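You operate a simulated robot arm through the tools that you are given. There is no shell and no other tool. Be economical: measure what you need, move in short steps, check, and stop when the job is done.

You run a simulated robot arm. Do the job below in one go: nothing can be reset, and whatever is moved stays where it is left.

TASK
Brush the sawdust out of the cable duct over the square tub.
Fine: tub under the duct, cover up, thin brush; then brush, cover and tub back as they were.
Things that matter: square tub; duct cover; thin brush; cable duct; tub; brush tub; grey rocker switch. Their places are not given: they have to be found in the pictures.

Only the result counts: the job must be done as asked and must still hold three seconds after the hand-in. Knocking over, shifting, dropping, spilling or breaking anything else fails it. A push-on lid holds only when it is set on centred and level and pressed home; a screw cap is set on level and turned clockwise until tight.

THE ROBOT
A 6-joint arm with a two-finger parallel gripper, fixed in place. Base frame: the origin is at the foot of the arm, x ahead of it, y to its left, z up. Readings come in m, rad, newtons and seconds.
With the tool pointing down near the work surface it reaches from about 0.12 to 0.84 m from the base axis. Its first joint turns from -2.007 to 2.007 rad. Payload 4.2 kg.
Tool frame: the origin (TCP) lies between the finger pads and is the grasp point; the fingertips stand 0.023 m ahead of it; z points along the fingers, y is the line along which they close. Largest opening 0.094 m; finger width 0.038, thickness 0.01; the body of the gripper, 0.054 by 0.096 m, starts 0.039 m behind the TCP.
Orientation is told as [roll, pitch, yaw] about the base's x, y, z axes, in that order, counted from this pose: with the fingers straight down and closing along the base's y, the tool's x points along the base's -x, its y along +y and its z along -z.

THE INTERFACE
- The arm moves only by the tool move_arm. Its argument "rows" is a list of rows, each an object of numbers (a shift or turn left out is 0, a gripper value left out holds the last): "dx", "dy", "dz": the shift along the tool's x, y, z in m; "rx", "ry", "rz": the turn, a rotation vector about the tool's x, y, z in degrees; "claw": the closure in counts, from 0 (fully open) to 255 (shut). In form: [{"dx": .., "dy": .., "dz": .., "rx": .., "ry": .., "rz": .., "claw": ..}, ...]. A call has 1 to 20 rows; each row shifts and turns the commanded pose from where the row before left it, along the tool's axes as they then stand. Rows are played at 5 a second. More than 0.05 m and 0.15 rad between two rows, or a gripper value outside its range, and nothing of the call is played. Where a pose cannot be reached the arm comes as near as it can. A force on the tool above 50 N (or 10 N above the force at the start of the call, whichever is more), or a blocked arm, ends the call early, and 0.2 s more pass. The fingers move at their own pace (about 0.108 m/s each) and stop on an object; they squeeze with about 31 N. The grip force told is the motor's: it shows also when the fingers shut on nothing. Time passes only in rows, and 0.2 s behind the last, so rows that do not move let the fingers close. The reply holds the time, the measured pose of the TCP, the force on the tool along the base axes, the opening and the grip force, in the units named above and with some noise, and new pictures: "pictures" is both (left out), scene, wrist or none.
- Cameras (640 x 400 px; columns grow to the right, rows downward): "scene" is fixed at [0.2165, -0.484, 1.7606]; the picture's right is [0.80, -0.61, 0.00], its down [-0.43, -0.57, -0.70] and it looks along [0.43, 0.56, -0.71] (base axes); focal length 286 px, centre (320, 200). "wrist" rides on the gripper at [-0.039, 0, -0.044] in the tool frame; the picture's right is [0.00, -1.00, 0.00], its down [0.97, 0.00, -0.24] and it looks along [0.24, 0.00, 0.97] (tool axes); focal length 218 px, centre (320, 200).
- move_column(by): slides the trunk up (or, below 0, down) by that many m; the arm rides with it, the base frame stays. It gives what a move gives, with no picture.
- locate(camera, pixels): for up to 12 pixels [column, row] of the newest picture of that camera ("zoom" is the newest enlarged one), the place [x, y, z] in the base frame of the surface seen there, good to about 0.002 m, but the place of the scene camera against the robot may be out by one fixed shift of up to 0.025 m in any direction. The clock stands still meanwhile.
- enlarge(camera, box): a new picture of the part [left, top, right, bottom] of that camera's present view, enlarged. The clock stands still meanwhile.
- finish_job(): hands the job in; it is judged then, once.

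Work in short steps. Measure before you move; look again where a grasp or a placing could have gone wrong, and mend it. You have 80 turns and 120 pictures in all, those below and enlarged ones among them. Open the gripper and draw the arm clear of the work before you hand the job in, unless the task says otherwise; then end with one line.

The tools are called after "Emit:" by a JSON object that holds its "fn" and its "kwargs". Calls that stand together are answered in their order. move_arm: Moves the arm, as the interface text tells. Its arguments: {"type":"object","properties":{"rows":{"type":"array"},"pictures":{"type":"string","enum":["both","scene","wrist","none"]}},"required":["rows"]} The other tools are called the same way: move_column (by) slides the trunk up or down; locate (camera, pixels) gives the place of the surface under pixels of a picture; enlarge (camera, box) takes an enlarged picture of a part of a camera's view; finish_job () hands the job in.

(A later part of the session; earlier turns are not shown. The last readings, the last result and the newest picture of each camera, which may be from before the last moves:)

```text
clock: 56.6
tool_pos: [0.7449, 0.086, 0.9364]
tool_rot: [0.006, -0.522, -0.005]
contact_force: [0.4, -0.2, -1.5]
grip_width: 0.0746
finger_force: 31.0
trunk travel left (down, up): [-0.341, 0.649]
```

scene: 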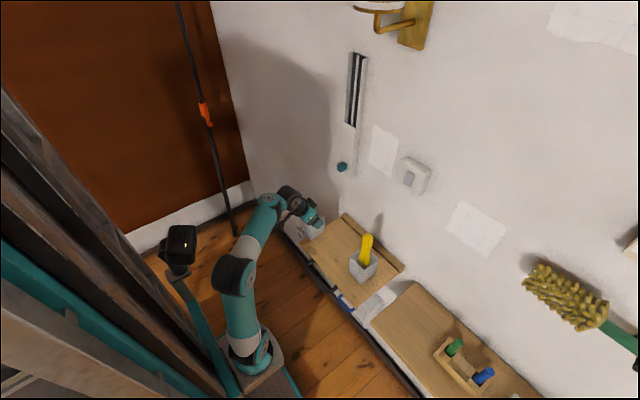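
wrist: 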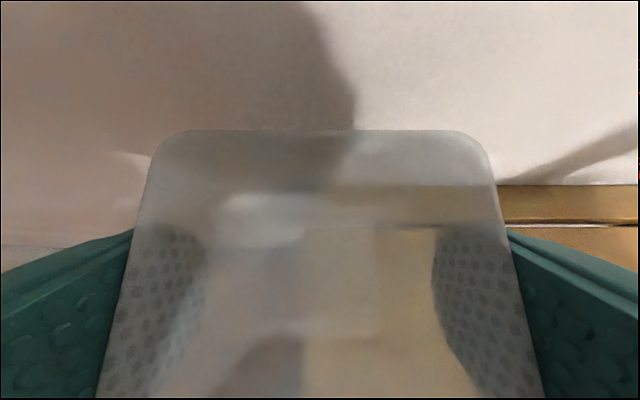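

Lower the column 0.036 m to set the tub down.

Emit:
{"fn": "move_column", "kwargs": {"by": -0.036}}

Emit:
{"fn": "move_arm", "kwargs": {"rows": [{"dx": 0.0005, "dz": 0.0008}, {}], "pictures": "none"}}

```text
clock: 57.4
tool_pos: [0.7452, 0.0868, 0.9002]
tool_rot: [0.006, -0.522, -0.008]
contact_force: [0.4, 0.1, -1.4]
grip_width: 0.0746
finger_force: 30.7
trunk travel left (down, up): [-0.305, 0.685]
```

```text
clock: 58.0
tool_pos: [0.7455, 0.0864, 0.8996]
tool_rot: [0.003, -0.522, -0.007]
contact_force: [0.6, 0.8, -1.7]
grip_width: 0.0748
finger_force: 31.5
trunk travel left (down, up): [-0.305, 0.685]
```

Not yet touching (weight still ~1.6 N). One more millimetre or so.

Emit:
{"fn": "move_arm", "kwargs": {"rows": [{"dx": 0.0005, "dz": 0.0009}, {"dx": 0.0003, "dz": 0.0005}, {}], "pictures": "none"}}

```text
clock: 58.8
tool_pos: [0.746, 0.0866, 0.8988]
tool_rot: [0.007, -0.525, -0.007]
contact_force: [1.2, 1.7, 1.2]
grip_width: 0.0749
finger_force: 31.2
trunk travel left (down, up): [-0.305, 0.685]
```

Contact is felt (+1.2 N). Open and retreat along the tool axis, then look.

Emit:
{"fn": "move_arm", "kwargs": {"rows": [{"claw": 180}, {"claw": 0}, {}, {"dz": -0.03}, {"dz": -0.03}, {"dz": -0.04}, {"dz": -0.04}, {}], "pictures": "both"}}

```text
clock: 60.6
tool_pos: [0.6886, 0.0927, 0.9772]
tool_rot: [0.006, -0.522, -0.005]
contact_force: [0.0, -0.2, 0.0]
grip_width: 0.0939
finger_force: 0.0
out of reach, approached as far as the arm can: row 6, 7
trunk travel left (down, up): [-0.305, 0.685]
```

scene: 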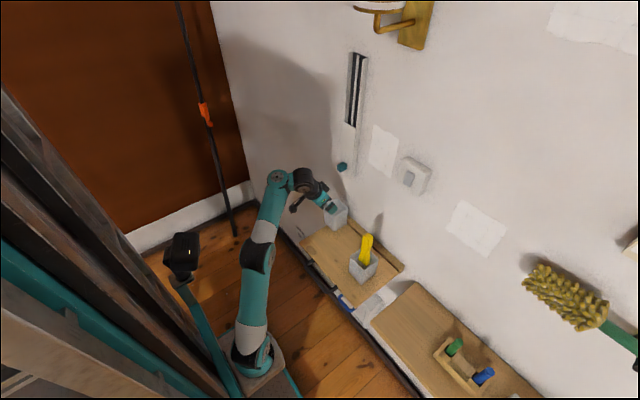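
wrist: 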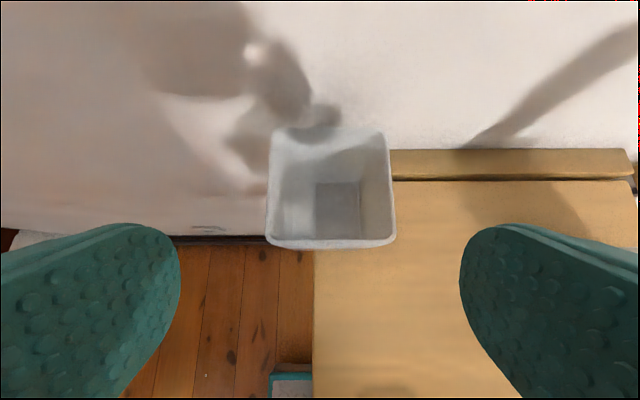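

The tub stands on the shelf's end. I check its rim position and level.

Emit:
{"fn": "locate", "kwargs": {"camera": "wrist", "pixels": [[275, 150], [385, 150], [272, 230], [391, 230], [330, 131], [330, 244], [340, 205], [332, 190]]}}

Emit:
{"fn": "enlarge", "kwargs": {"camera": "wrist", "box": [240, 100, 420, 270]}}

```text
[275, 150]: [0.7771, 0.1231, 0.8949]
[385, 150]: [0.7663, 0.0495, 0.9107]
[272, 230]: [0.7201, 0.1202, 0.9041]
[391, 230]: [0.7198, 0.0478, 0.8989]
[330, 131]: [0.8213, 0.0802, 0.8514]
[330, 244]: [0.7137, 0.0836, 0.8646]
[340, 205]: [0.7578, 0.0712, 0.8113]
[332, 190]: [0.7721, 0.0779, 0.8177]
```

```text
2.35 times, centred on (330, 185) of wrist
```

zoom: 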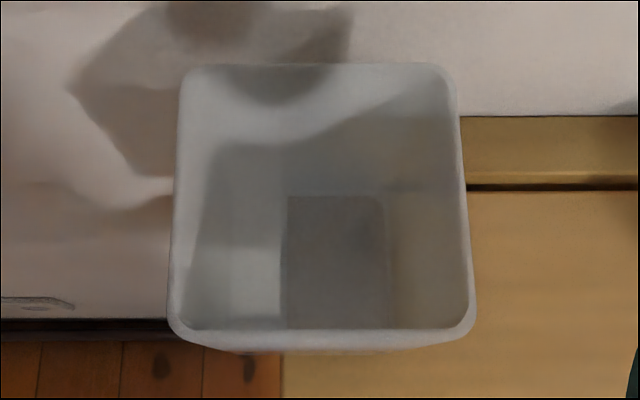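

The tub is stable, rim y 0.047–0.122, x to ≈0.787. Next, the cover: raise the column and turn the tool horizontal in front of the knob.

Emit:
{"fn": "move_column", "kwargs": {"by": 0.247}}

Emit:
{"fn": "move_arm", "kwargs": {"rows": [{"dz": -0.03, "ry": -7.5}, {"dz": -0.03, "ry": -7.5}, {"dz": -0.03, "ry": -7.5}, {"dz": -0.02, "ry": -7.5}, {"ry": -7.5}, {"ry": -7.5}, {"ry": -7.5}, {"ry": -7.5}, {}], "pictures": "wrist"}}

```text
clock: 63.2
tool_pos: [0.6884, 0.0916, 1.2251]
tool_rot: [0.005, -0.522, -0.008]
contact_force: [0.2, 0.3, 0.0]
grip_width: 0.0937
finger_force: 0.1
trunk travel left (down, up): [-0.552, 0.438]
```

```text
clock: 65.2
tool_pos: [0.6183, 0.091, 1.3078]
tool_rot: [1.531, -1.566, -1.534]
contact_force: [0.0, -0.3, -0.2]
grip_width: 0.0937
finger_force: 0.1
trunk travel left (down, up): [-0.552, 0.438]
```

wrist: 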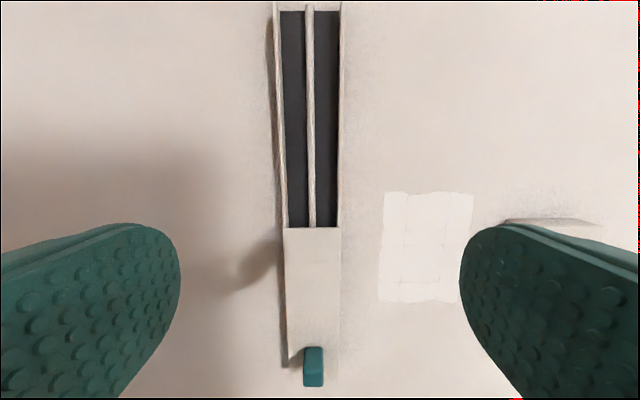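

Horizontal and centred. Lower the column by 0.215 m to knob height (1.092), then check before approaching.

Emit:
{"fn": "move_column", "kwargs": {"by": -0.215}}

Emit:
{"fn": "move_arm", "kwargs": {"rows": [{"dy": 0.006, "dz": 0.04}, {"dz": 0.03}, {}], "pictures": "wrist"}}

```text
clock: 67.5
tool_pos: [0.618, 0.0917, 1.0926]
tool_rot: [1.287, -1.565, -1.29]
contact_force: [-0.3, 0.0, -0.2]
grip_width: 0.0938
finger_force: 0.0
trunk travel left (down, up): [-0.337, 0.653]
```

```text
clock: 68.3
tool_pos: [0.6883, 0.0973, 1.0914]
tool_rot: [1.26, -1.565, -1.265]
contact_force: [0.2, 0.1, 0.0]
grip_width: 0.0941
finger_force: 0.1
trunk travel left (down, up): [-0.337, 0.653]
```

wrist: 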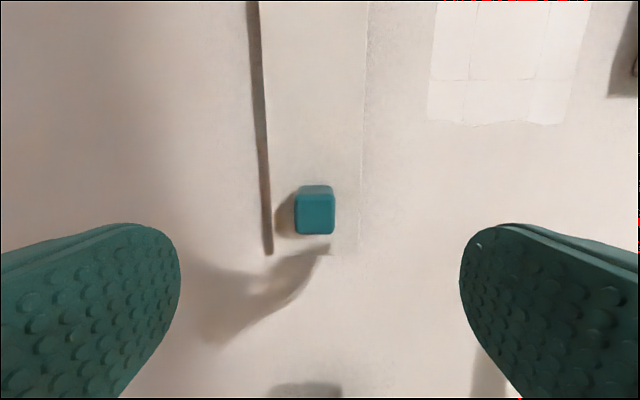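

I confirm the knob's exact centre.

Emit:
{"fn": "locate", "kwargs": {"camera": "wrist", "pixels": [[297, 213], [333, 213], [315, 196], [315, 230], [315, 188], [340, 150], [315, 246], [315, 213]]}}

```text
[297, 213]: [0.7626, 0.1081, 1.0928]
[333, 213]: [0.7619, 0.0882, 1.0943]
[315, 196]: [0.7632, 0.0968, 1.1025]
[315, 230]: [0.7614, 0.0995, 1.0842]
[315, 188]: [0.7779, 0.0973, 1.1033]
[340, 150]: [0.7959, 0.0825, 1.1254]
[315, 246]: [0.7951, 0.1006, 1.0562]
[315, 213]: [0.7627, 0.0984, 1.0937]
```

Knob centre y 0.098, z 1.0935. Advance to x 0.765 and close on it.

Emit:
{"fn": "move_arm", "kwargs": {"rows": [{"dz": 0.038, "dx": -0.001}, {"dz": 0.038, "dx": -0.001}, {}, {"claw": 255}, {}, {}, {}], "pictures": "wrist"}}

```text
clock: 69.9
tool_pos: [0.7643, 0.0999, 1.0935]
tool_rot: [1.228, -1.566, -1.226]
contact_force: [9.5, 22.3, 6.4]
grip_width: 0.0236
finger_force: 45.1
trunk travel left (down, up): [-0.337, 0.653]
```

wrist: 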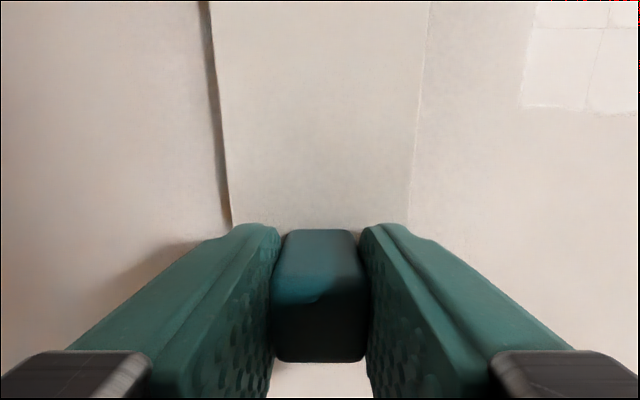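

Gripped, but there's a 22 N sideways load on the tool (+y). I relieve by shifting +y 2 mm.

Emit:
{"fn": "move_arm", "kwargs": {"rows": [{"dy": 0.002}, {}, {}], "pictures": "none"}}

```text
clock: 70.7
tool_pos: [0.7656, 0.0995, 1.0934]
tool_rot: [1.149, -1.566, -1.151]
contact_force: [0.6, 12.3, 0.0]
grip_width: 0.0237
finger_force: 44.4
trunk travel left (down, up): [-0.337, 0.653]
```

Emit:
{"fn": "move_arm", "kwargs": {"rows": [{"dy": 0.002}, {}, {}], "pictures": "none"}}

```text
clock: 71.5
tool_pos: [0.7651, 0.0991, 1.0936]
tool_rot: [1.119, -1.566, -1.125]
contact_force: [-5.1, -0.2, -0.7]
grip_width: 0.0241
finger_force: 45.1
trunk travel left (down, up): [-0.337, 0.653]
```

Balanced now. I slide the cover up with the column by 0.1 m and check.

Emit:
{"fn": "move_column", "kwargs": {"by": 0.1}}

Emit:
{"fn": "move_arm", "kwargs": {"rows": [{}], "pictures": "both"}}

```text
clock: 72.8
tool_pos: [0.7633, 0.0995, 1.1943]
tool_rot: [1.483, -1.566, -1.489]
contact_force: [-1.6, -8.8, 1.2]
grip_width: 0.0238
finger_force: 45.3
trunk travel left (down, up): [-0.437, 0.553]
```

```text
clock: 73.2
tool_pos: [0.7641, 0.1, 1.195]
tool_rot: [1.531, -1.564, -1.536]
contact_force: [-0.9, -10.1, 0.3]
grip_width: 0.0238
finger_force: 45.2
trunk travel left (down, up): [-0.437, 0.553]
```

scene: 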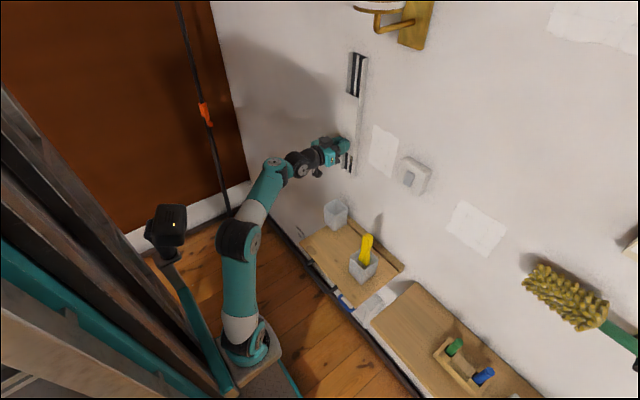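
wrist: 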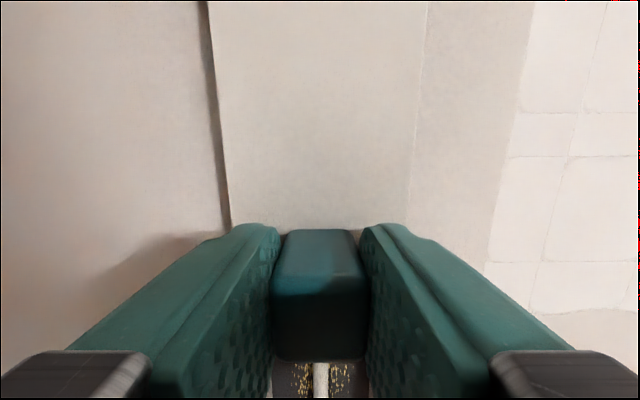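

The cover slides and sawdust specks show beneath (300,380). I raise another 0.095 m.

Emit:
{"fn": "move_column", "kwargs": {"by": 0.08}}

Emit:
{"fn": "move_arm", "kwargs": {"rows": [{"dx": -0.005}, {"dx": -0.005}, {"dx": -0.005}, {}], "pictures": "both"}}

```text
clock: 74.4
tool_pos: [0.7646, 0.0994, 1.273]
tool_rot: [1.344, -1.565, -1.347]
contact_force: [1.1, -11.7, 2.1]
grip_width: 0.0238
finger_force: 44.5
trunk travel left (down, up): [-0.517, 0.473]
```

```text
clock: 75.4
tool_pos: [0.7645, 0.0997, 1.2881]
tool_rot: [1.213, -1.563, -1.214]
contact_force: [0.2, -12.6, -1.9]
grip_width: 0.0237
finger_force: 44.5
trunk travel left (down, up): [-0.517, 0.473]
```

scene: 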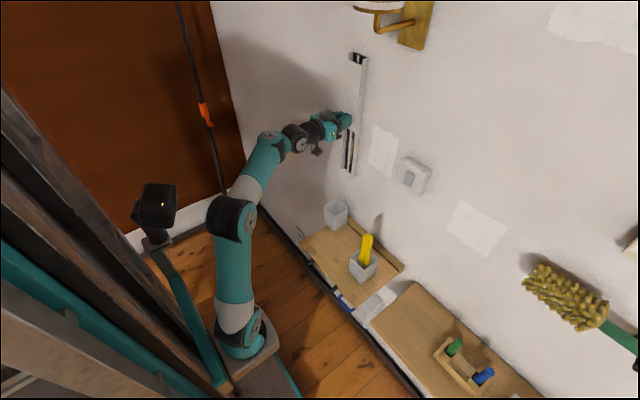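
wrist: 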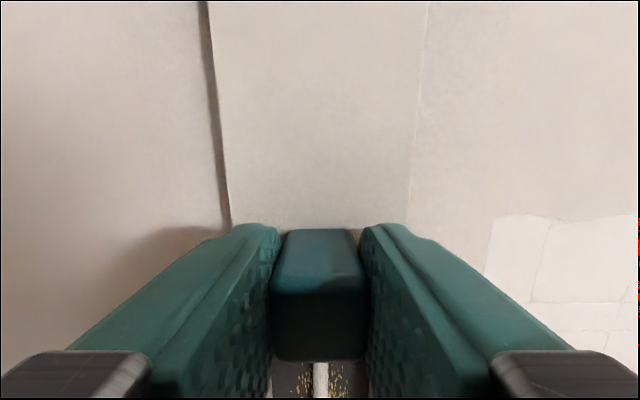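

Cover is up 0.195 m; a small gap remains at the top. I push it 0.012 more, then release and back off to see the dust.

Emit:
{"fn": "move_arm", "kwargs": {"rows": [{"dx": -0.004}, {"dx": -0.004}, {"dx": -0.004}, {}, {"claw": 120}, {"claw": 0}, {}], "pictures": "none"}}

Emit:
{"fn": "move_arm", "kwargs": {"rows": [{"dz": -0.04}, {"dz": -0.045}, {"dz": -0.045}, {}], "pictures": "wrist"}}

Emit:
{"fn": "move_column", "kwargs": {"by": -0.15}}

Emit:
{"fn": "enlarge", "kwargs": {"camera": "wrist", "box": [220, 0, 420, 300]}}

```text
clock: 77.0
tool_pos: [0.7656, 0.1013, 1.3017]
tool_rot: [1.469, -1.565, -1.472]
contact_force: [0.4, 0.3, -0.7]
grip_width: 0.0939
finger_force: 0.2
trunk travel left (down, up): [-0.517, 0.473]
```

```text
clock: 78.0
tool_pos: [0.6342, 0.099, 1.3005]
tool_rot: [1.249, -1.566, -1.253]
contact_force: [0.3, 0.5, -0.3]
grip_width: 0.094
finger_force: 0.1
trunk travel left (down, up): [-0.517, 0.473]
```

wrist: 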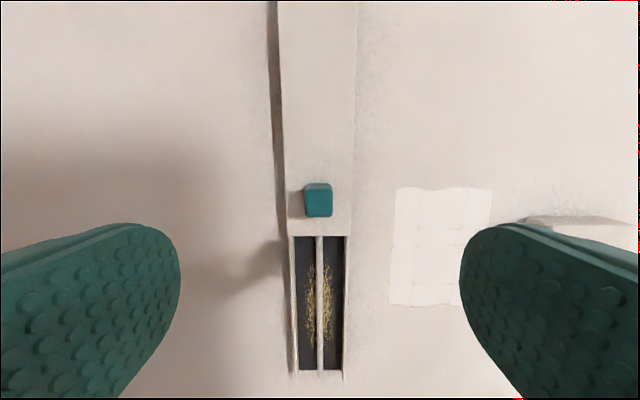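

```text
clock: 79.7
tool_pos: [0.6346, 0.0994, 1.1481]
tool_rot: [1.28, -1.566, -1.283]
contact_force: [0.0, 0.0, -0.5]
grip_width: 0.094
finger_force: 0.0
trunk travel left (down, up): [-0.367, 0.623]
```

```text
1.33 times, centred on (320, 150) of wrist
```

zoom: 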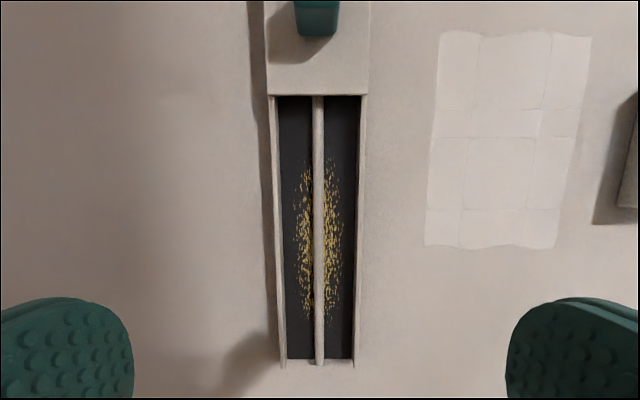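

The sawdust is a patch on both sides of the central cable, z≈1.08–1.22; the cover stays up. Next the thin brush: I raise the column, turn the tool down, and move toward the brush tub for a good look.

Emit:
{"fn": "move_column", "kwargs": {"by": 0.2}}

Emit:
{"fn": "move_arm", "kwargs": {"rows": [{"dz": -0.04}, {"ry": 8, "dy": -0.03}, {"ry": 8, "dy": -0.03}, {"ry": 8, "dy": -0.03}, {"ry": 8, "dy": -0.03}, {"ry": 8, "dy": -0.03}, {"ry": 8, "dy": -0.03}, {"ry": 8, "dy": -0.03}, {"ry": 8, "dy": -0.03}, {}], "pictures": "wrist"}}

```text
clock: 81.9
tool_pos: [0.6352, 0.0996, 1.3508]
tool_rot: [1.277, -1.566, -1.276]
contact_force: [-0.5, 0.4, -0.2]
grip_width: 0.0939
finger_force: 0.0
trunk travel left (down, up): [-0.567, 0.423]
```

```text
clock: 84.1
tool_pos: [0.5957, -0.1364, 1.3513]
tool_rot: [0.005, -0.45, -0.005]
contact_force: [-0.9, 0.7, 0.0]
grip_width: 0.0941
finger_force: 0.0
out of reach, approached as far as the arm can: row 8
trunk travel left (down, up): [-0.567, 0.423]
```

wrist: 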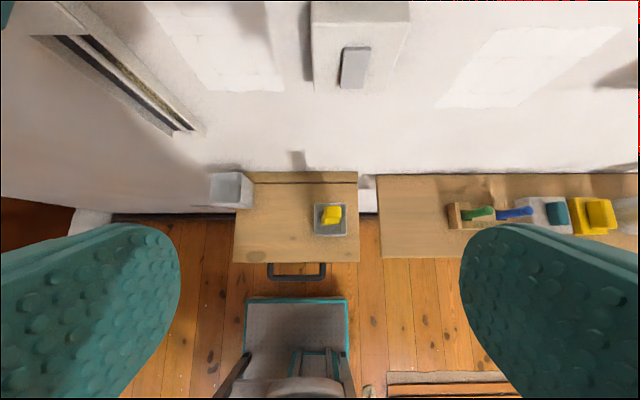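

I enlarge the brush in its tub and the caddy tools.

Emit:
{"fn": "enlarge", "kwargs": {"camera": "wrist", "box": [300, 190, 360, 250]}}

Emit:
{"fn": "locate", "kwargs": {"camera": "wrist", "pixels": [[316, 207], [345, 207], [316, 233], [345, 233], [334, 209], [337, 214], [325, 220], [330, 220], [340, 225], [333, 228], [322, 210], [232, 200]]}}

Emit:
{"fn": "enlarge", "kwargs": {"camera": "wrist", "box": [430, 180, 550, 250]}}

```text
6.67 times, centred on (330, 220) of wrist
```

zoom: 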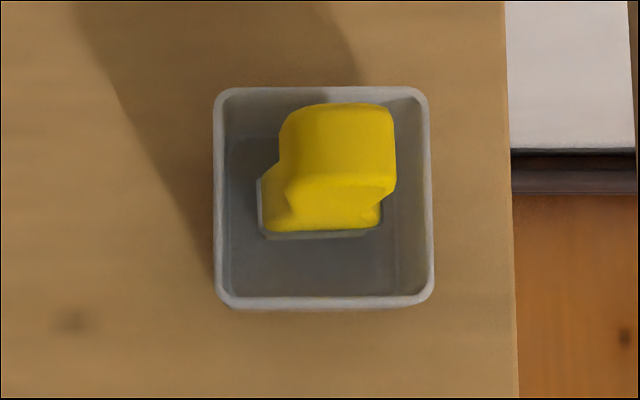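

```text
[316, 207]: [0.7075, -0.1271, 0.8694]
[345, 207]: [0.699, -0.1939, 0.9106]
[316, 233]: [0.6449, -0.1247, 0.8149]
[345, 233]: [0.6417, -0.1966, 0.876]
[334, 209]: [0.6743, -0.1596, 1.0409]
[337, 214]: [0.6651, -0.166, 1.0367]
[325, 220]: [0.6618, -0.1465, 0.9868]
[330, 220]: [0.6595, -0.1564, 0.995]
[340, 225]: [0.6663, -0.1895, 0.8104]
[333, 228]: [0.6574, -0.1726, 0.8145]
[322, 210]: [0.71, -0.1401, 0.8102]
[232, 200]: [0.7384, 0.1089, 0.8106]
```

```text
5.33 times, centred on (490, 215) of wrist
```

zoom: 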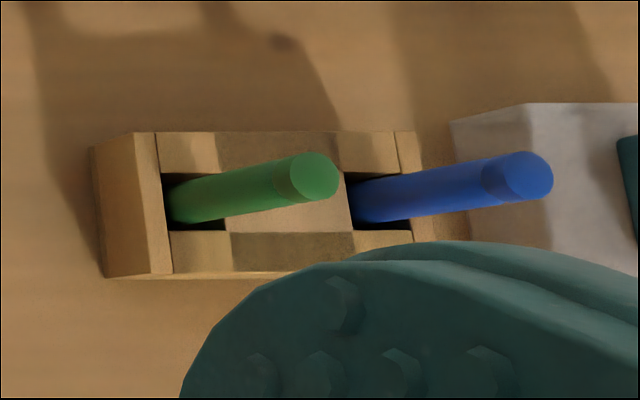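

The yellow brush stands nearly upright in its tub (centre ≈(0.668,−0.16), top z 1.04). I'll grip its top with the tool straight down, then tilt so it points at the wall. Move to above it.

Emit:
{"fn": "move_column", "kwargs": {"by": -0.1}}

Emit:
{"fn": "move_arm", "kwargs": {"rows": [{"ry": 8.5}, {"ry": 8.5}, {"ry": 8.5}, {"dx": -0.018, "dy": -0.006, "dz": 0.03}, {"dx": -0.018, "dy": -0.006, "dz": 0.03}, {"dx": -0.018, "dy": -0.006, "dz": 0.03}, {"dx": -0.018, "dy": -0.006, "dz": 0.03}, {}], "pictures": "wrist"}}

```text
clock: 85.4
tool_pos: [0.5965, -0.135, 1.251]
tool_rot: [0.004, -0.452, -0.006]
contact_force: [-0.8, -0.1, -0.3]
grip_width: 0.0939
finger_force: 0.1
trunk travel left (down, up): [-0.467, 0.523]
```

```text
clock: 85.9
tool_pos: [0.6027, -0.1365, 1.2542]
tool_rot: [-0.002, -0.307, 0.0]
contact_force: [35.3, -1.0, -31.4]
grip_width: 0.0941
finger_force: 0.1
out of reach, approached as far as the arm can: row 2
trunk travel left (down, up): [-0.467, 0.523]
stopped in row 2: the force on the tool passed its limit (the readings are from after the stop); the commanded pose is now the measured one
```

wrist: 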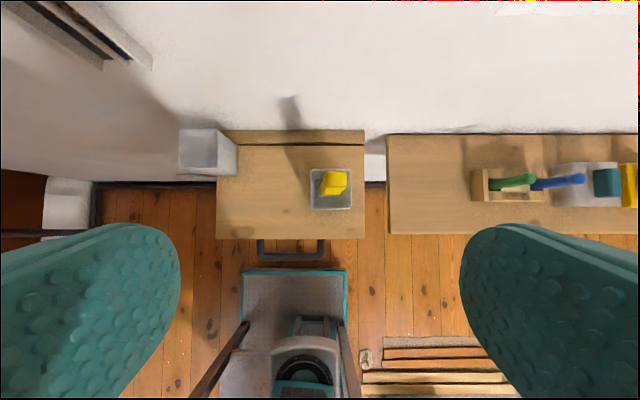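

A force of ~47 N stopped the motion, though the hand seems free in the wrist view. I check the scene view.

Emit:
{"fn": "move_arm", "kwargs": {"rows": [{}], "pictures": "scene"}}

```text
clock: 86.3
tool_pos: [0.6042, -0.1377, 1.2524]
tool_rot: [0.0, -0.307, -0.001]
contact_force: [14.2, 0.1, -10.7]
grip_width: 0.0941
finger_force: 0.0
trunk travel left (down, up): [-0.467, 0.523]
stopped in row 1: the force on the tool passed its limit (the readings are from after the stop); the commanded pose is now the measured one
```

scene: 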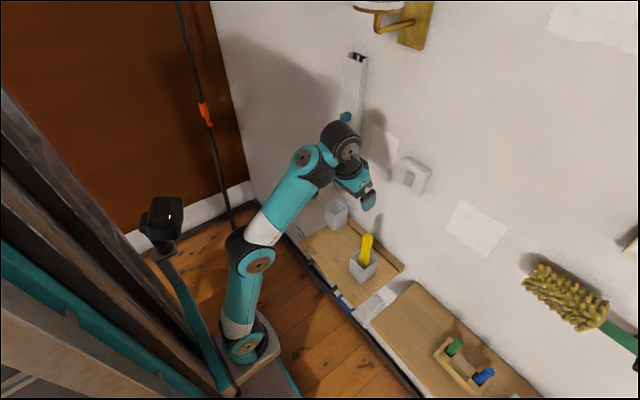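

The forearm rises steeply while the tool folds down, so the hand is pressing against its own forearm. I unfold by tilting back, then bring the arm down relative to the column.

Emit:
{"fn": "move_arm", "kwargs": {"rows": [{"ry": -4}, {"ry": -4}, {}], "pictures": "none"}}

Emit:
{"fn": "move_column", "kwargs": {"by": 0.3}}

Emit:
{"fn": "move_arm", "kwargs": {"rows": [{"dx": 0.016, "dz": 0.036}, {"dx": 0.016, "dz": 0.036}, {"dx": 0.016, "dz": 0.036}, {"dx": 0.016, "dz": 0.036}, {"dx": 0.016, "dz": 0.036}, {"dx": 0.016, "dz": 0.036}, {}], "pictures": "scene"}}

```text
clock: 87.1
tool_pos: [0.6036, -0.1373, 1.2528]
tool_rot: [-0.001, -0.446, 0.0]
contact_force: [0.3, -0.7, 0.3]
grip_width: 0.0941
finger_force: 0.0
trunk travel left (down, up): [-0.467, 0.523]
```

```text
clock: 90.1
tool_pos: [0.6025, -0.1361, 1.5521]
tool_rot: [-0.002, -0.446, 0.0]
contact_force: [-0.4, 0.0, 0.4]
grip_width: 0.0941
finger_force: 0.0
trunk travel left (down, up): [-0.767, 0.223]
```

```text
clock: 91.7
tool_pos: [0.6584, -0.1358, 1.4689]
tool_rot: [0.001, -0.443, 0.001]
contact_force: [0.1, -0.1, 0.6]
grip_width: 0.0939
finger_force: 0.2
out of reach, approached as far as the arm can: row 2, 3, 4, 5, 6
trunk travel left (down, up): [-0.767, 0.223]
```

scene: 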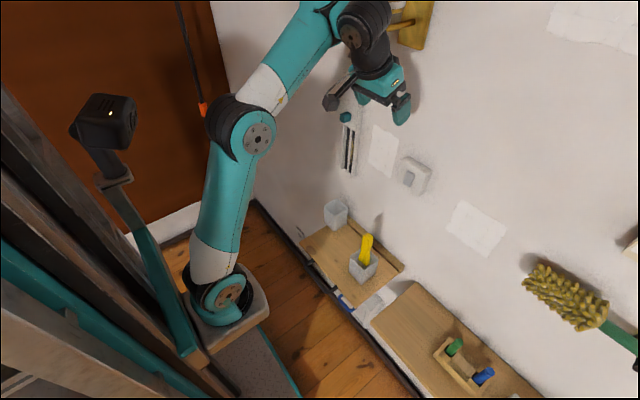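

Descent is blocked in this arm posture; near y≈0.09 it moved freely. I go back to y≈0.09 and x≈0.6, descend there, then swing across at lower relative height.

Emit:
{"fn": "move_arm", "kwargs": {"rows": [{"dy": 0.045, "dx": 0.012, "dz": -0.006}, {"dy": 0.045, "dx": 0.012, "dz": -0.006}, {"dy": 0.045, "dx": 0.012, "dz": -0.006}, {"dy": 0.045, "dx": 0.012, "dz": -0.006}, {"dy": 0.045, "dx": 0.012, "dz": -0.006}, {"dx": 0.016, "dz": 0.036}, {"dx": 0.016, "dz": 0.036}, {"dx": 0.016, "dz": 0.036}, {"dx": 0.016, "dz": 0.036}, {}], "pictures": "scene"}}

```text
clock: 93.9
tool_pos: [0.5917, 0.0894, 1.2903]
tool_rot: [0.001, -0.444, -0.001]
contact_force: [0.0, -1.0, 0.1]
grip_width: 0.0942
finger_force: 0.0
out of reach, approached as far as the arm can: row 1, 3, 4, 5
trunk travel left (down, up): [-0.767, 0.223]
```

scene: 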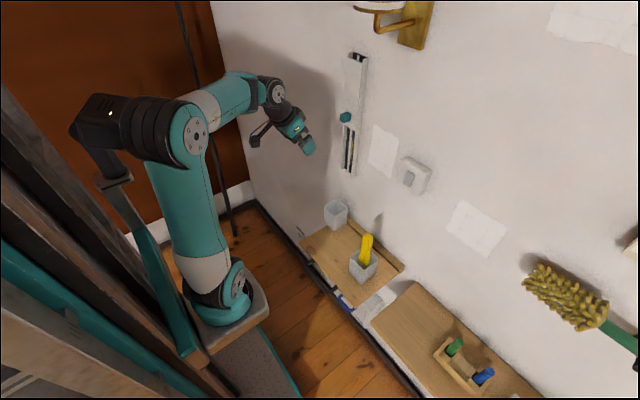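

Free here (rel. height dropped). I go down 0.09 m more, then swing right gradually.

Emit:
{"fn": "move_arm", "kwargs": {"rows": [{"dx": 0.013, "dz": 0.027}, {"dx": 0.013, "dz": 0.027}, {"dx": 0.013, "dz": 0.027}, {"dy": -0.04}, {"dy": -0.04}, {"dy": -0.04}, {"dy": -0.04}, {"dy": -0.04}, {"dy": -0.04}, {}], "pictures": "scene"}}

```text
clock: 96.1
tool_pos: [0.5905, -0.1502, 1.2]
tool_rot: [-0.002, -0.445, -0.001]
contact_force: [-0.1, 0.5, 0.4]
grip_width: 0.0938
finger_force: 0.0
trunk travel left (down, up): [-0.767, 0.223]
```

scene: 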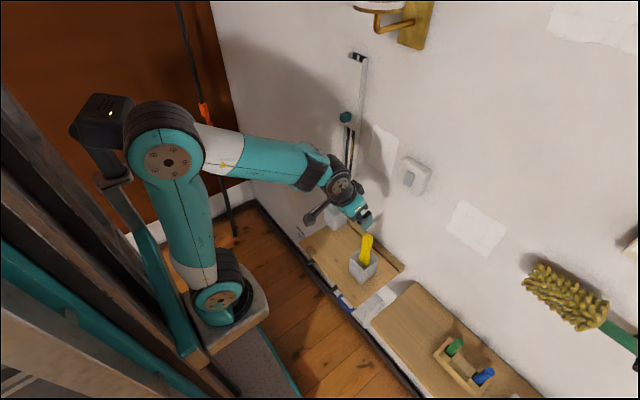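

Now the posture is good. Turn the tool straight down and move above the brush.

Emit:
{"fn": "move_arm", "kwargs": {"rows": [{"ry": 8.5}, {"ry": 8.5}, {"ry": 8.4}, {"dx": -0.026, "dy": -0.003, "dz": 0.02}, {"dx": -0.026, "dy": -0.003, "dz": 0.02}, {"dx": -0.026, "dy": -0.004, "dz": 0.02}, {}], "pictures": "wrist"}}

```text
clock: 97.7
tool_pos: [0.6688, -0.1605, 1.1436]
tool_rot: [-0.002, -0.003, -0.002]
contact_force: [0.3, -0.7, 0.9]
grip_width: 0.0941
finger_force: 0.1
trunk travel left (down, up): [-0.767, 0.223]
```

wrist: 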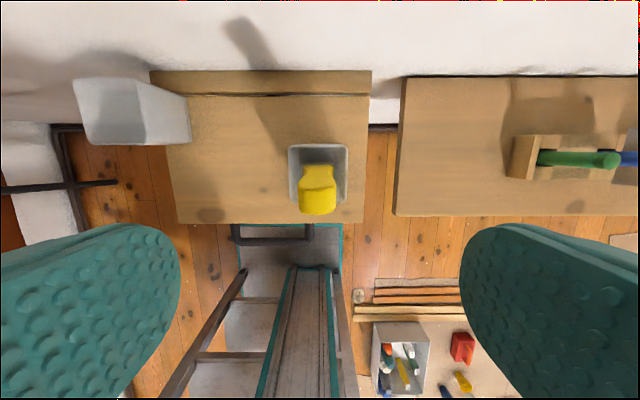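

Emit:
{"fn": "enlarge", "kwargs": {"camera": "wrist", "box": [270, 130, 370, 230]}}

Emit:
{"fn": "locate", "kwargs": {"camera": "wrist", "pixels": [[300, 205], [317, 208], [334, 205], [304, 180], [317, 180], [333, 180], [303, 170], [332, 170], [318, 195], [290, 170], [346, 170], [318, 146]]}}

```text
4.00 times, centred on (320, 180) of wrist
```

zoom: 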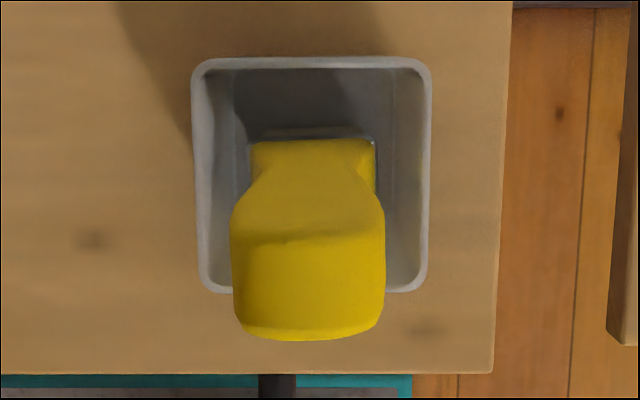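

```text
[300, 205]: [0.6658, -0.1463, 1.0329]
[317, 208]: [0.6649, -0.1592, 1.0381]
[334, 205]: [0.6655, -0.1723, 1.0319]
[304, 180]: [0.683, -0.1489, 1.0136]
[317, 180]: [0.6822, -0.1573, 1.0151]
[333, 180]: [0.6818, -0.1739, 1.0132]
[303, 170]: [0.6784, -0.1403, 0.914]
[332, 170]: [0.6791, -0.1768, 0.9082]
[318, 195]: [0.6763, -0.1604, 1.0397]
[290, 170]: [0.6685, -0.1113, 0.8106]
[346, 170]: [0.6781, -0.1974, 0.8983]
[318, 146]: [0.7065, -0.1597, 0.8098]
```

The handle is upright: y −0.145…−0.175, x ≈0.662–0.683, top 1.04. Descend to TCP z 1.015 and grip across y.

Emit:
{"fn": "move_arm", "kwargs": {"rows": [{"dz": 0.043, "dx": -0.003}, {"dz": 0.043}, {"dz": 0.042}, {}, {"claw": 255}, {}, {}, {}], "pictures": "wrist"}}

```text
clock: 99.5
tool_pos: [0.6722, -0.1615, 1.0156]
tool_rot: [-0.003, 0.001, -0.002]
contact_force: [0.9, -0.4, 0.7]
grip_width: 0.0297
finger_force: 30.7
trunk travel left (down, up): [-0.767, 0.223]
```

wrist: 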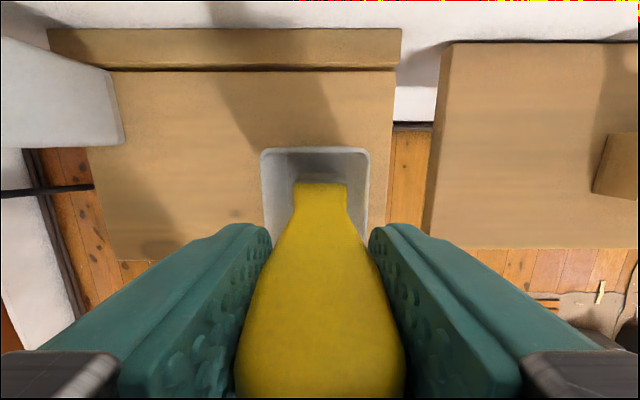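

Gripped (0.0297). Lift straight up 0.2 m with the arm.

Emit:
{"fn": "move_arm", "kwargs": {"rows": [{"dz": -0.02}, {"dz": -0.04}, {"dz": -0.045}, {"dz": -0.045}, {"dz": -0.045}, {}], "pictures": "both"}}

```text
clock: 100.9
tool_pos: [0.6717, -0.1603, 1.2096]
tool_rot: [-0.002, -0.002, -0.003]
contact_force: [-0.1, 0.0, -0.9]
grip_width: 0.0293
finger_force: 30.9
trunk travel left (down, up): [-0.767, 0.223]
```

scene: 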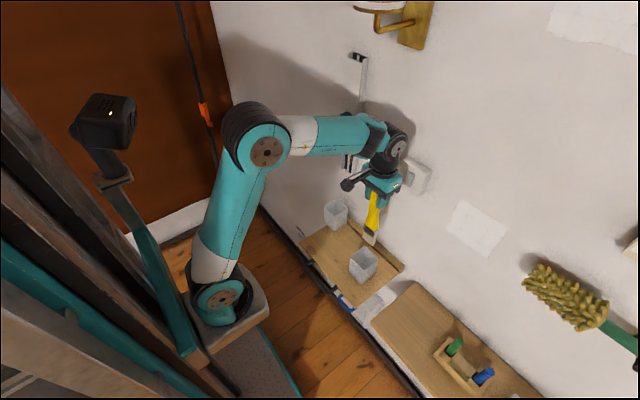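
wrist: 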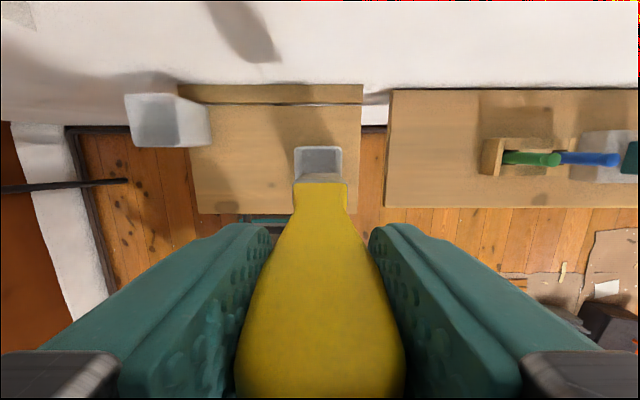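

I enlarge the scene to see the brush head.

Emit:
{"fn": "enlarge", "kwargs": {"camera": "scene", "box": [330, 160, 430, 260]}}

Emit:
{"fn": "locate", "kwargs": {"camera": "scene", "pixels": [[374, 205], [371, 225], [369, 234], [370, 241], [366, 241]]}}

```text
4.00 times, centred on (380, 210) of scene
```

zoom: 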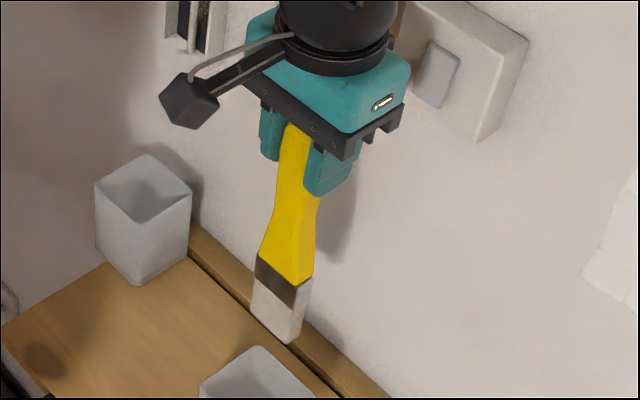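

```text
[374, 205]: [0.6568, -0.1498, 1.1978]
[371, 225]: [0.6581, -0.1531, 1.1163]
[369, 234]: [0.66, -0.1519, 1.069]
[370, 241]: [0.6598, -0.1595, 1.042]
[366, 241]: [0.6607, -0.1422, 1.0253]
```

It's a flat paintbrush; bristle tips lie ~0.20 m ahead of the TCP. I move to y=0.098, x=0.56 and then tilt the tool toward the wall.

Emit:
{"fn": "move_arm", "kwargs": {"rows": [{"dy": 0.043, "dx": 0.0185}, {"dy": 0.043, "dx": 0.0185}, {"dy": 0.043, "dx": 0.0185}, {"dy": 0.043, "dx": 0.0185}, {"dy": 0.043, "dx": 0.0185}, {"dy": 0.0435, "dx": 0.0185}, {"ry": -8}, {"ry": -8}, {"ry": -8}, {"ry": -8}, {"ry": -8}, {}], "pictures": "wrist"}}

```text
clock: 103.5
tool_pos: [0.5604, 0.098, 1.209]
tool_rot: [-0.003, -0.701, -0.001]
contact_force: [-0.2, -0.1, 0.3]
grip_width: 0.0295
finger_force: 30.8
trunk travel left (down, up): [-0.767, 0.223]
```

wrist: 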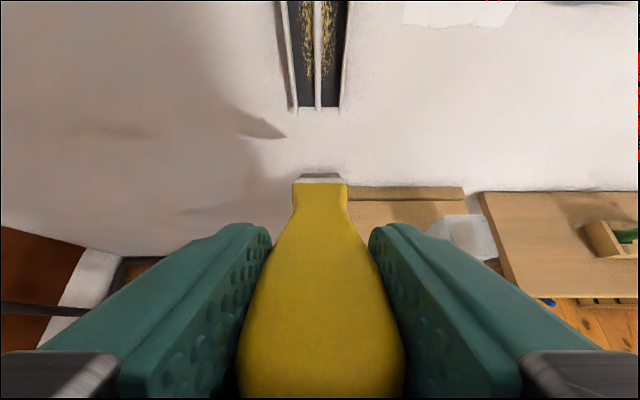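

Continue tilting toward horizontal.

Emit:
{"fn": "move_arm", "kwargs": {"rows": [{"ry": -8}, {"ry": -8}, {"ry": -8}, {"ry": -8}, {"ry": -8}, {}], "pictures": "both"}}

```text
clock: 104.9
tool_pos: [0.5641, 0.1047, 1.2107]
tool_rot: [-0.009, -1.398, 0.006]
contact_force: [-0.2, -0.7, -0.7]
grip_width: 0.0294
finger_force: 31.0
out of reach, approached as far as the arm can: row 5
trunk travel left (down, up): [-0.767, 0.223]
```

scene: 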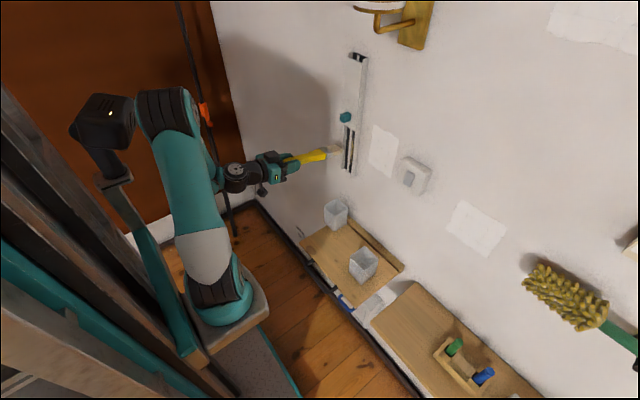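
wrist: 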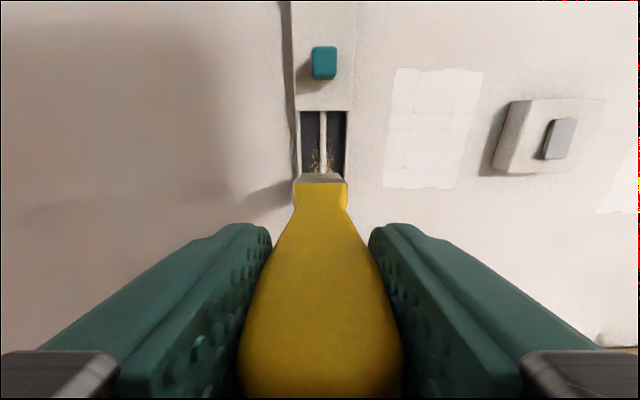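

Now nearly horizontal (80°), tip near (0.761, 0.10, 1.176). I reposition with the column lower and the arm higher for a freer posture: column −0.12, arm up 0.18, tip to z≈1.235, y 0.098.

Emit:
{"fn": "move_column", "kwargs": {"by": -0.12}}

Emit:
{"fn": "move_arm", "kwargs": {"rows": [{"dx": -0.0443, "dz": -0.0077, "dy": -0.003}, {"dx": -0.0443, "dz": -0.0077, "dy": -0.002}, {"dx": -0.0443, "dz": -0.0077, "dy": -0.002}, {"dx": -0.0443, "dz": -0.0077}, {}], "pictures": "wrist"}}

```text
clock: 106.4
tool_pos: [0.5655, 0.1048, 1.0911]
tool_rot: [-0.011, -1.397, 0.006]
contact_force: [-0.5, 0.2, -1.3]
grip_width: 0.0295
finger_force: 31.1
trunk travel left (down, up): [-0.647, 0.343]
```

```text
clock: 107.6
tool_pos: [0.5662, 0.0958, 1.2721]
tool_rot: [-0.009, -1.396, 0.007]
contact_force: [-0.1, 0.7, -1.4]
grip_width: 0.0293
finger_force: 31.3
trunk travel left (down, up): [-0.647, 0.343]
```

wrist: 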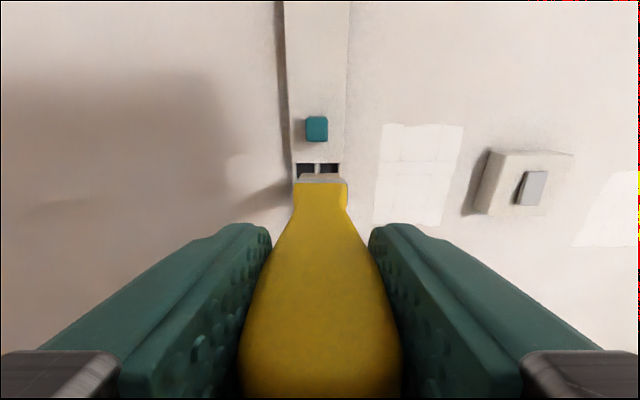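

Aligned over the duct. I advance in small steps until the bristles touch.

Emit:
{"fn": "move_arm", "kwargs": {"rows": [{"dy": 0.002, "dx": -0.0026, "dz": 0.0148}, {"dx": -0.0026, "dz": 0.0148}, {"dx": -0.0009, "dz": 0.0049}, {}], "pictures": "none"}}

Emit:
{"fn": "enlarge", "kwargs": {"camera": "wrist", "box": [270, 110, 370, 210]}}

Emit:
{"fn": "enlarge", "kwargs": {"camera": "scene", "box": [290, 90, 390, 190]}}

```text
clock: 108.6
tool_pos: [0.6007, 0.0995, 1.2719]
tool_rot: [-0.013, -1.398, 0.008]
contact_force: [0.2, -0.2, -0.5]
grip_width: 0.0293
finger_force: 31.4
trunk travel left (down, up): [-0.647, 0.343]
```

```text
4.00 times, centred on (320, 160) of wrist
```

zoom: 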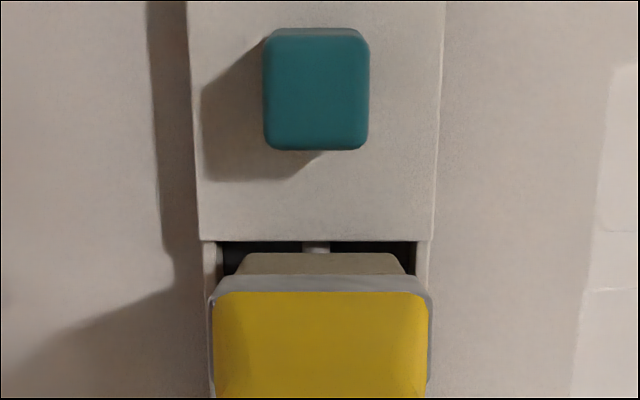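

```text
4.00 times, centred on (340, 140) of scene
```

zoom: 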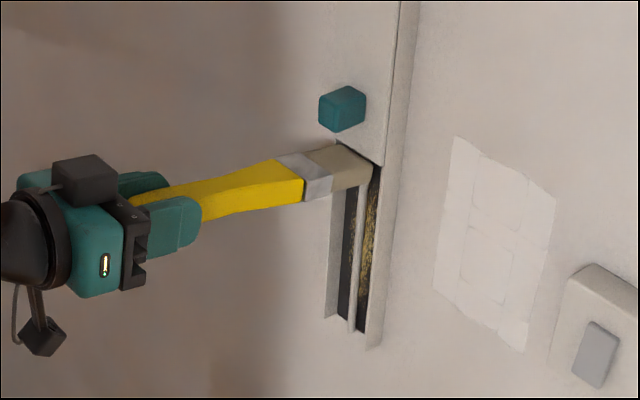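

The bristles just fit the duct's width and are entering. Advance further until light contact.

Emit:
{"fn": "move_arm", "kwargs": {"rows": [{"dx": -0.0009, "dz": 0.0049, "dy": 0.001}, {"dx": -0.0009, "dz": 0.0049}, {}], "pictures": "none"}}

Emit:
{"fn": "enlarge", "kwargs": {"camera": "scene", "box": [310, 110, 390, 190]}}

```text
clock: 109.4
tool_pos: [0.6109, 0.1002, 1.2702]
tool_rot: [-0.009, -1.396, 0.006]
contact_force: [0.4, 0.0, -1.1]
grip_width: 0.0295
finger_force: 30.9
trunk travel left (down, up): [-0.647, 0.343]
```

```text
5.00 times, centred on (350, 150) of scene
```

zoom: 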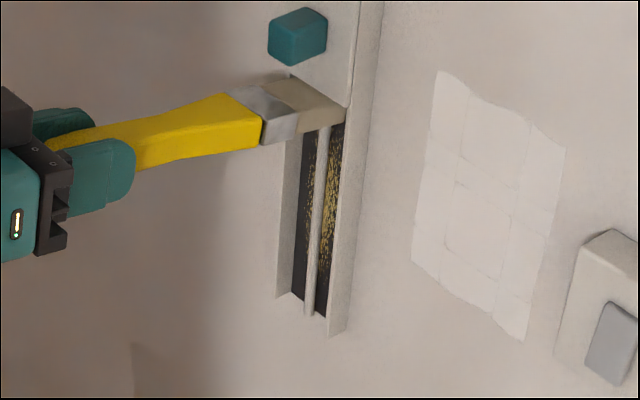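

No resistance yet; bristles are inside. I press slightly deeper and make one very short test stroke at the sparse top of the patch, to see where dust lands before committing.

Emit:
{"fn": "move_arm", "kwargs": {"rows": [{"dx": -0.0009, "dz": 0.005}, {}, {"dx": 0.0148, "dz": 0.0026}, {"dx": 0.0148, "dz": 0.0026}, {}], "pictures": "both"}}

Emit:
{"fn": "enlarge", "kwargs": {"camera": "scene", "box": [310, 110, 390, 190]}}

Emit:
{"fn": "enlarge", "kwargs": {"camera": "scene", "box": [300, 180, 400, 280]}}

```text
clock: 110.6
tool_pos: [0.6167, 0.1003, 1.2414]
tool_rot: [-0.011, -1.396, 0.008]
contact_force: [0.4, 0.1, -1.6]
grip_width: 0.0294
finger_force: 31.5
trunk travel left (down, up): [-0.647, 0.343]
```

scene: 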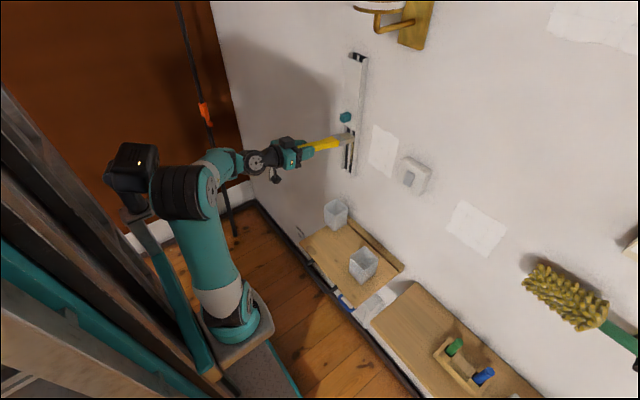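
wrist: 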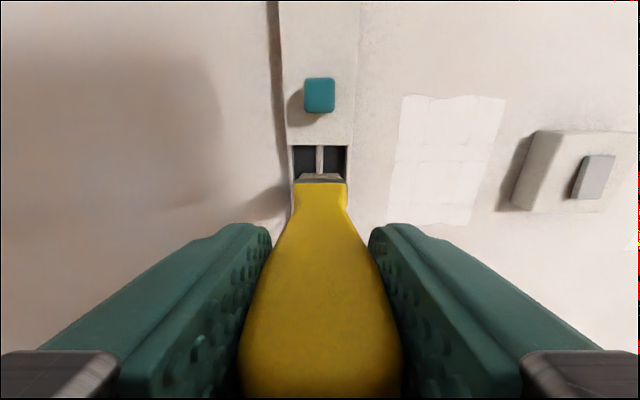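

```text
5.00 times, centred on (350, 150) of scene
```

zoom: 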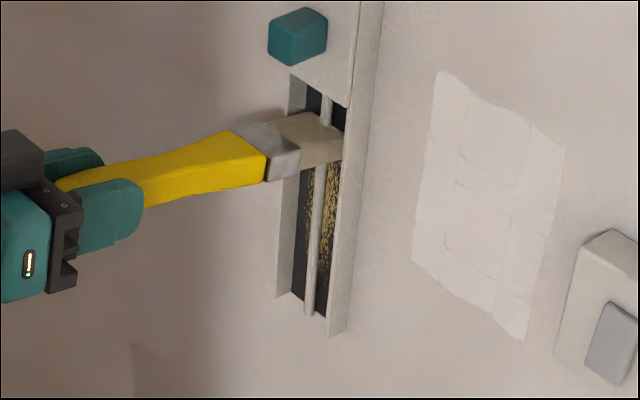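

```text
4.00 times, centred on (350, 230) of scene
```

zoom: 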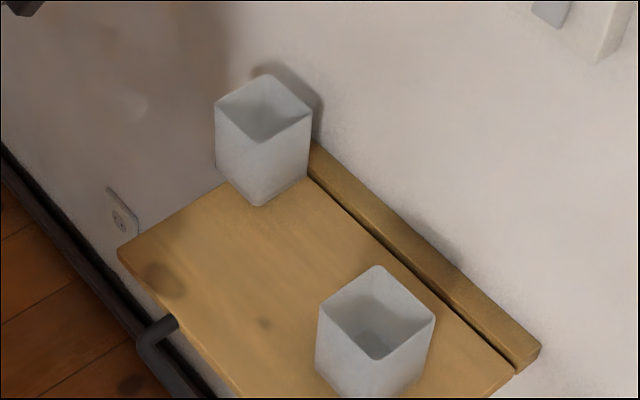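

No dust clearly moved yet (tip now z≈1.206). I continue 0.03 m further and compare.

Emit:
{"fn": "move_arm", "kwargs": {"rows": [{"dx": 0.0148, "dz": 0.0026}, {"dx": 0.0148, "dz": 0.0026}, {}, {"dx": -0.0295, "dz": -0.0052}, {"dx": -0.0295, "dz": -0.0052}, {}], "pictures": "none"}}

Emit:
{"fn": "enlarge", "kwargs": {"camera": "scene", "box": [310, 110, 390, 190]}}

Emit:
{"fn": "enlarge", "kwargs": {"camera": "scene", "box": [310, 190, 370, 250]}}

```text
clock: 112.0
tool_pos: [0.6166, 0.1013, 1.2723]
tool_rot: [-0.013, -1.397, 0.009]
contact_force: [-0.3, -0.5, -0.7]
grip_width: 0.0298
finger_force: 31.3
trunk travel left (down, up): [-0.647, 0.343]
```

```text
5.00 times, centred on (350, 150) of scene
```

zoom: 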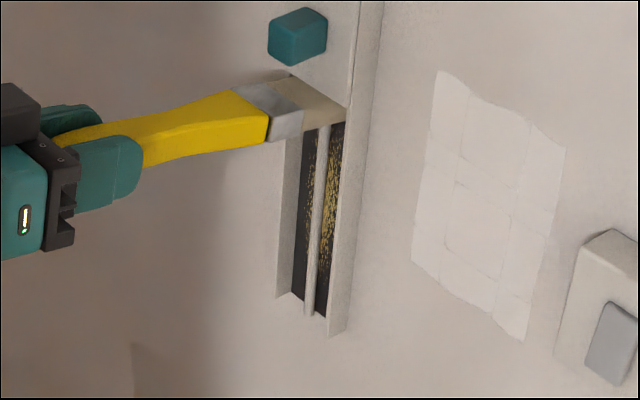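

```text
6.67 times, centred on (340, 220) of scene
```

zoom: 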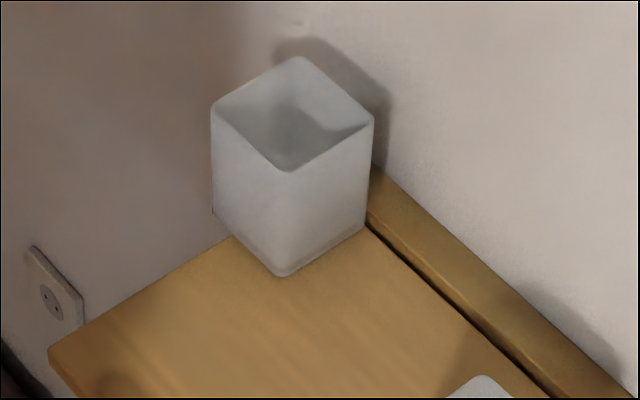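

The patch looks unchanged, so I may not be deep enough. I press deeper in 2 mm steps until there's contact with the back plate.

Emit:
{"fn": "move_arm", "kwargs": {"rows": [{"dx": -0.0003, "dz": 0.002, "dy": -0.002}, {"dx": -0.0003, "dz": 0.002}, {"dx": -0.0003, "dz": 0.002}, {}], "pictures": "none"}}

```text
clock: 113.0
tool_pos: [0.6202, 0.0998, 1.2718]
tool_rot: [-0.01, -1.401, 0.006]
contact_force: [-39.2, -1.0, 3.6]
grip_width: 0.0294
finger_force: 31.5
trunk travel left (down, up): [-0.647, 0.343]
```

Contact with the back at TCP x≈0.619. I ease to a light press and repeat a short test stroke of 0.05 m.

Emit:
{"fn": "move_arm", "kwargs": {"rows": [{"dx": 0.0003, "dz": -0.0025}, {}, {"dx": 0.0123, "dz": 0.0022}, {"dx": 0.0123, "dz": 0.0022}, {"dx": 0.0123, "dz": 0.0022}, {"dx": 0.0123, "dz": 0.0022}, {}], "pictures": "none"}}

Emit:
{"fn": "enlarge", "kwargs": {"camera": "scene", "box": [310, 110, 390, 190]}}

Emit:
{"fn": "enlarge", "kwargs": {"camera": "wrist", "box": [270, 110, 370, 210]}}

Emit:
{"fn": "enlarge", "kwargs": {"camera": "scene", "box": [310, 190, 370, 250]}}

```text
clock: 114.6
tool_pos: [0.6176, 0.0979, 1.2214]
tool_rot: [-0.012, -1.398, 0.01]
contact_force: [-8.8, 0.4, 2.3]
grip_width: 0.0297
finger_force: 31.2
trunk travel left (down, up): [-0.647, 0.343]
```

```text
5.00 times, centred on (350, 150) of scene
```

zoom: 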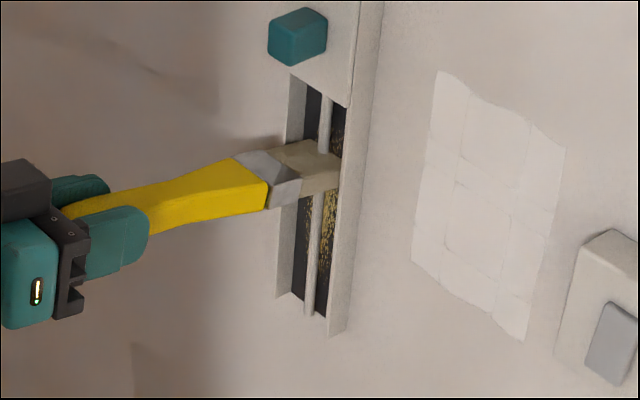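

```text
4.00 times, centred on (320, 160) of wrist
```

zoom: 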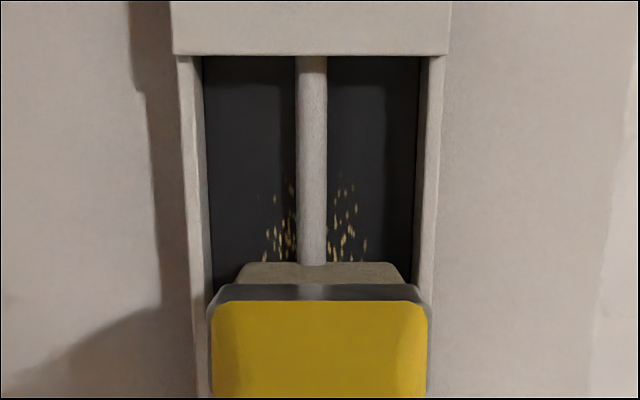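

```text
6.67 times, centred on (340, 220) of scene
```

zoom: 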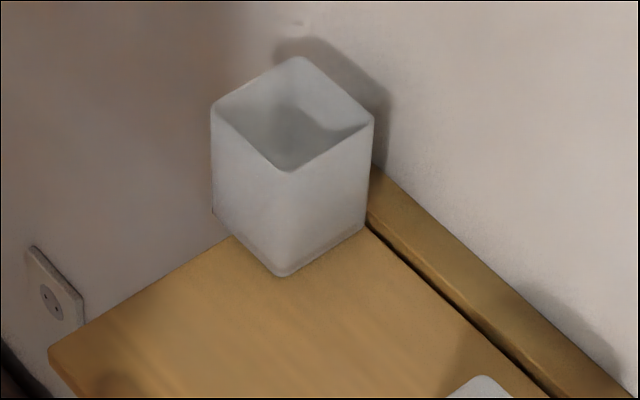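

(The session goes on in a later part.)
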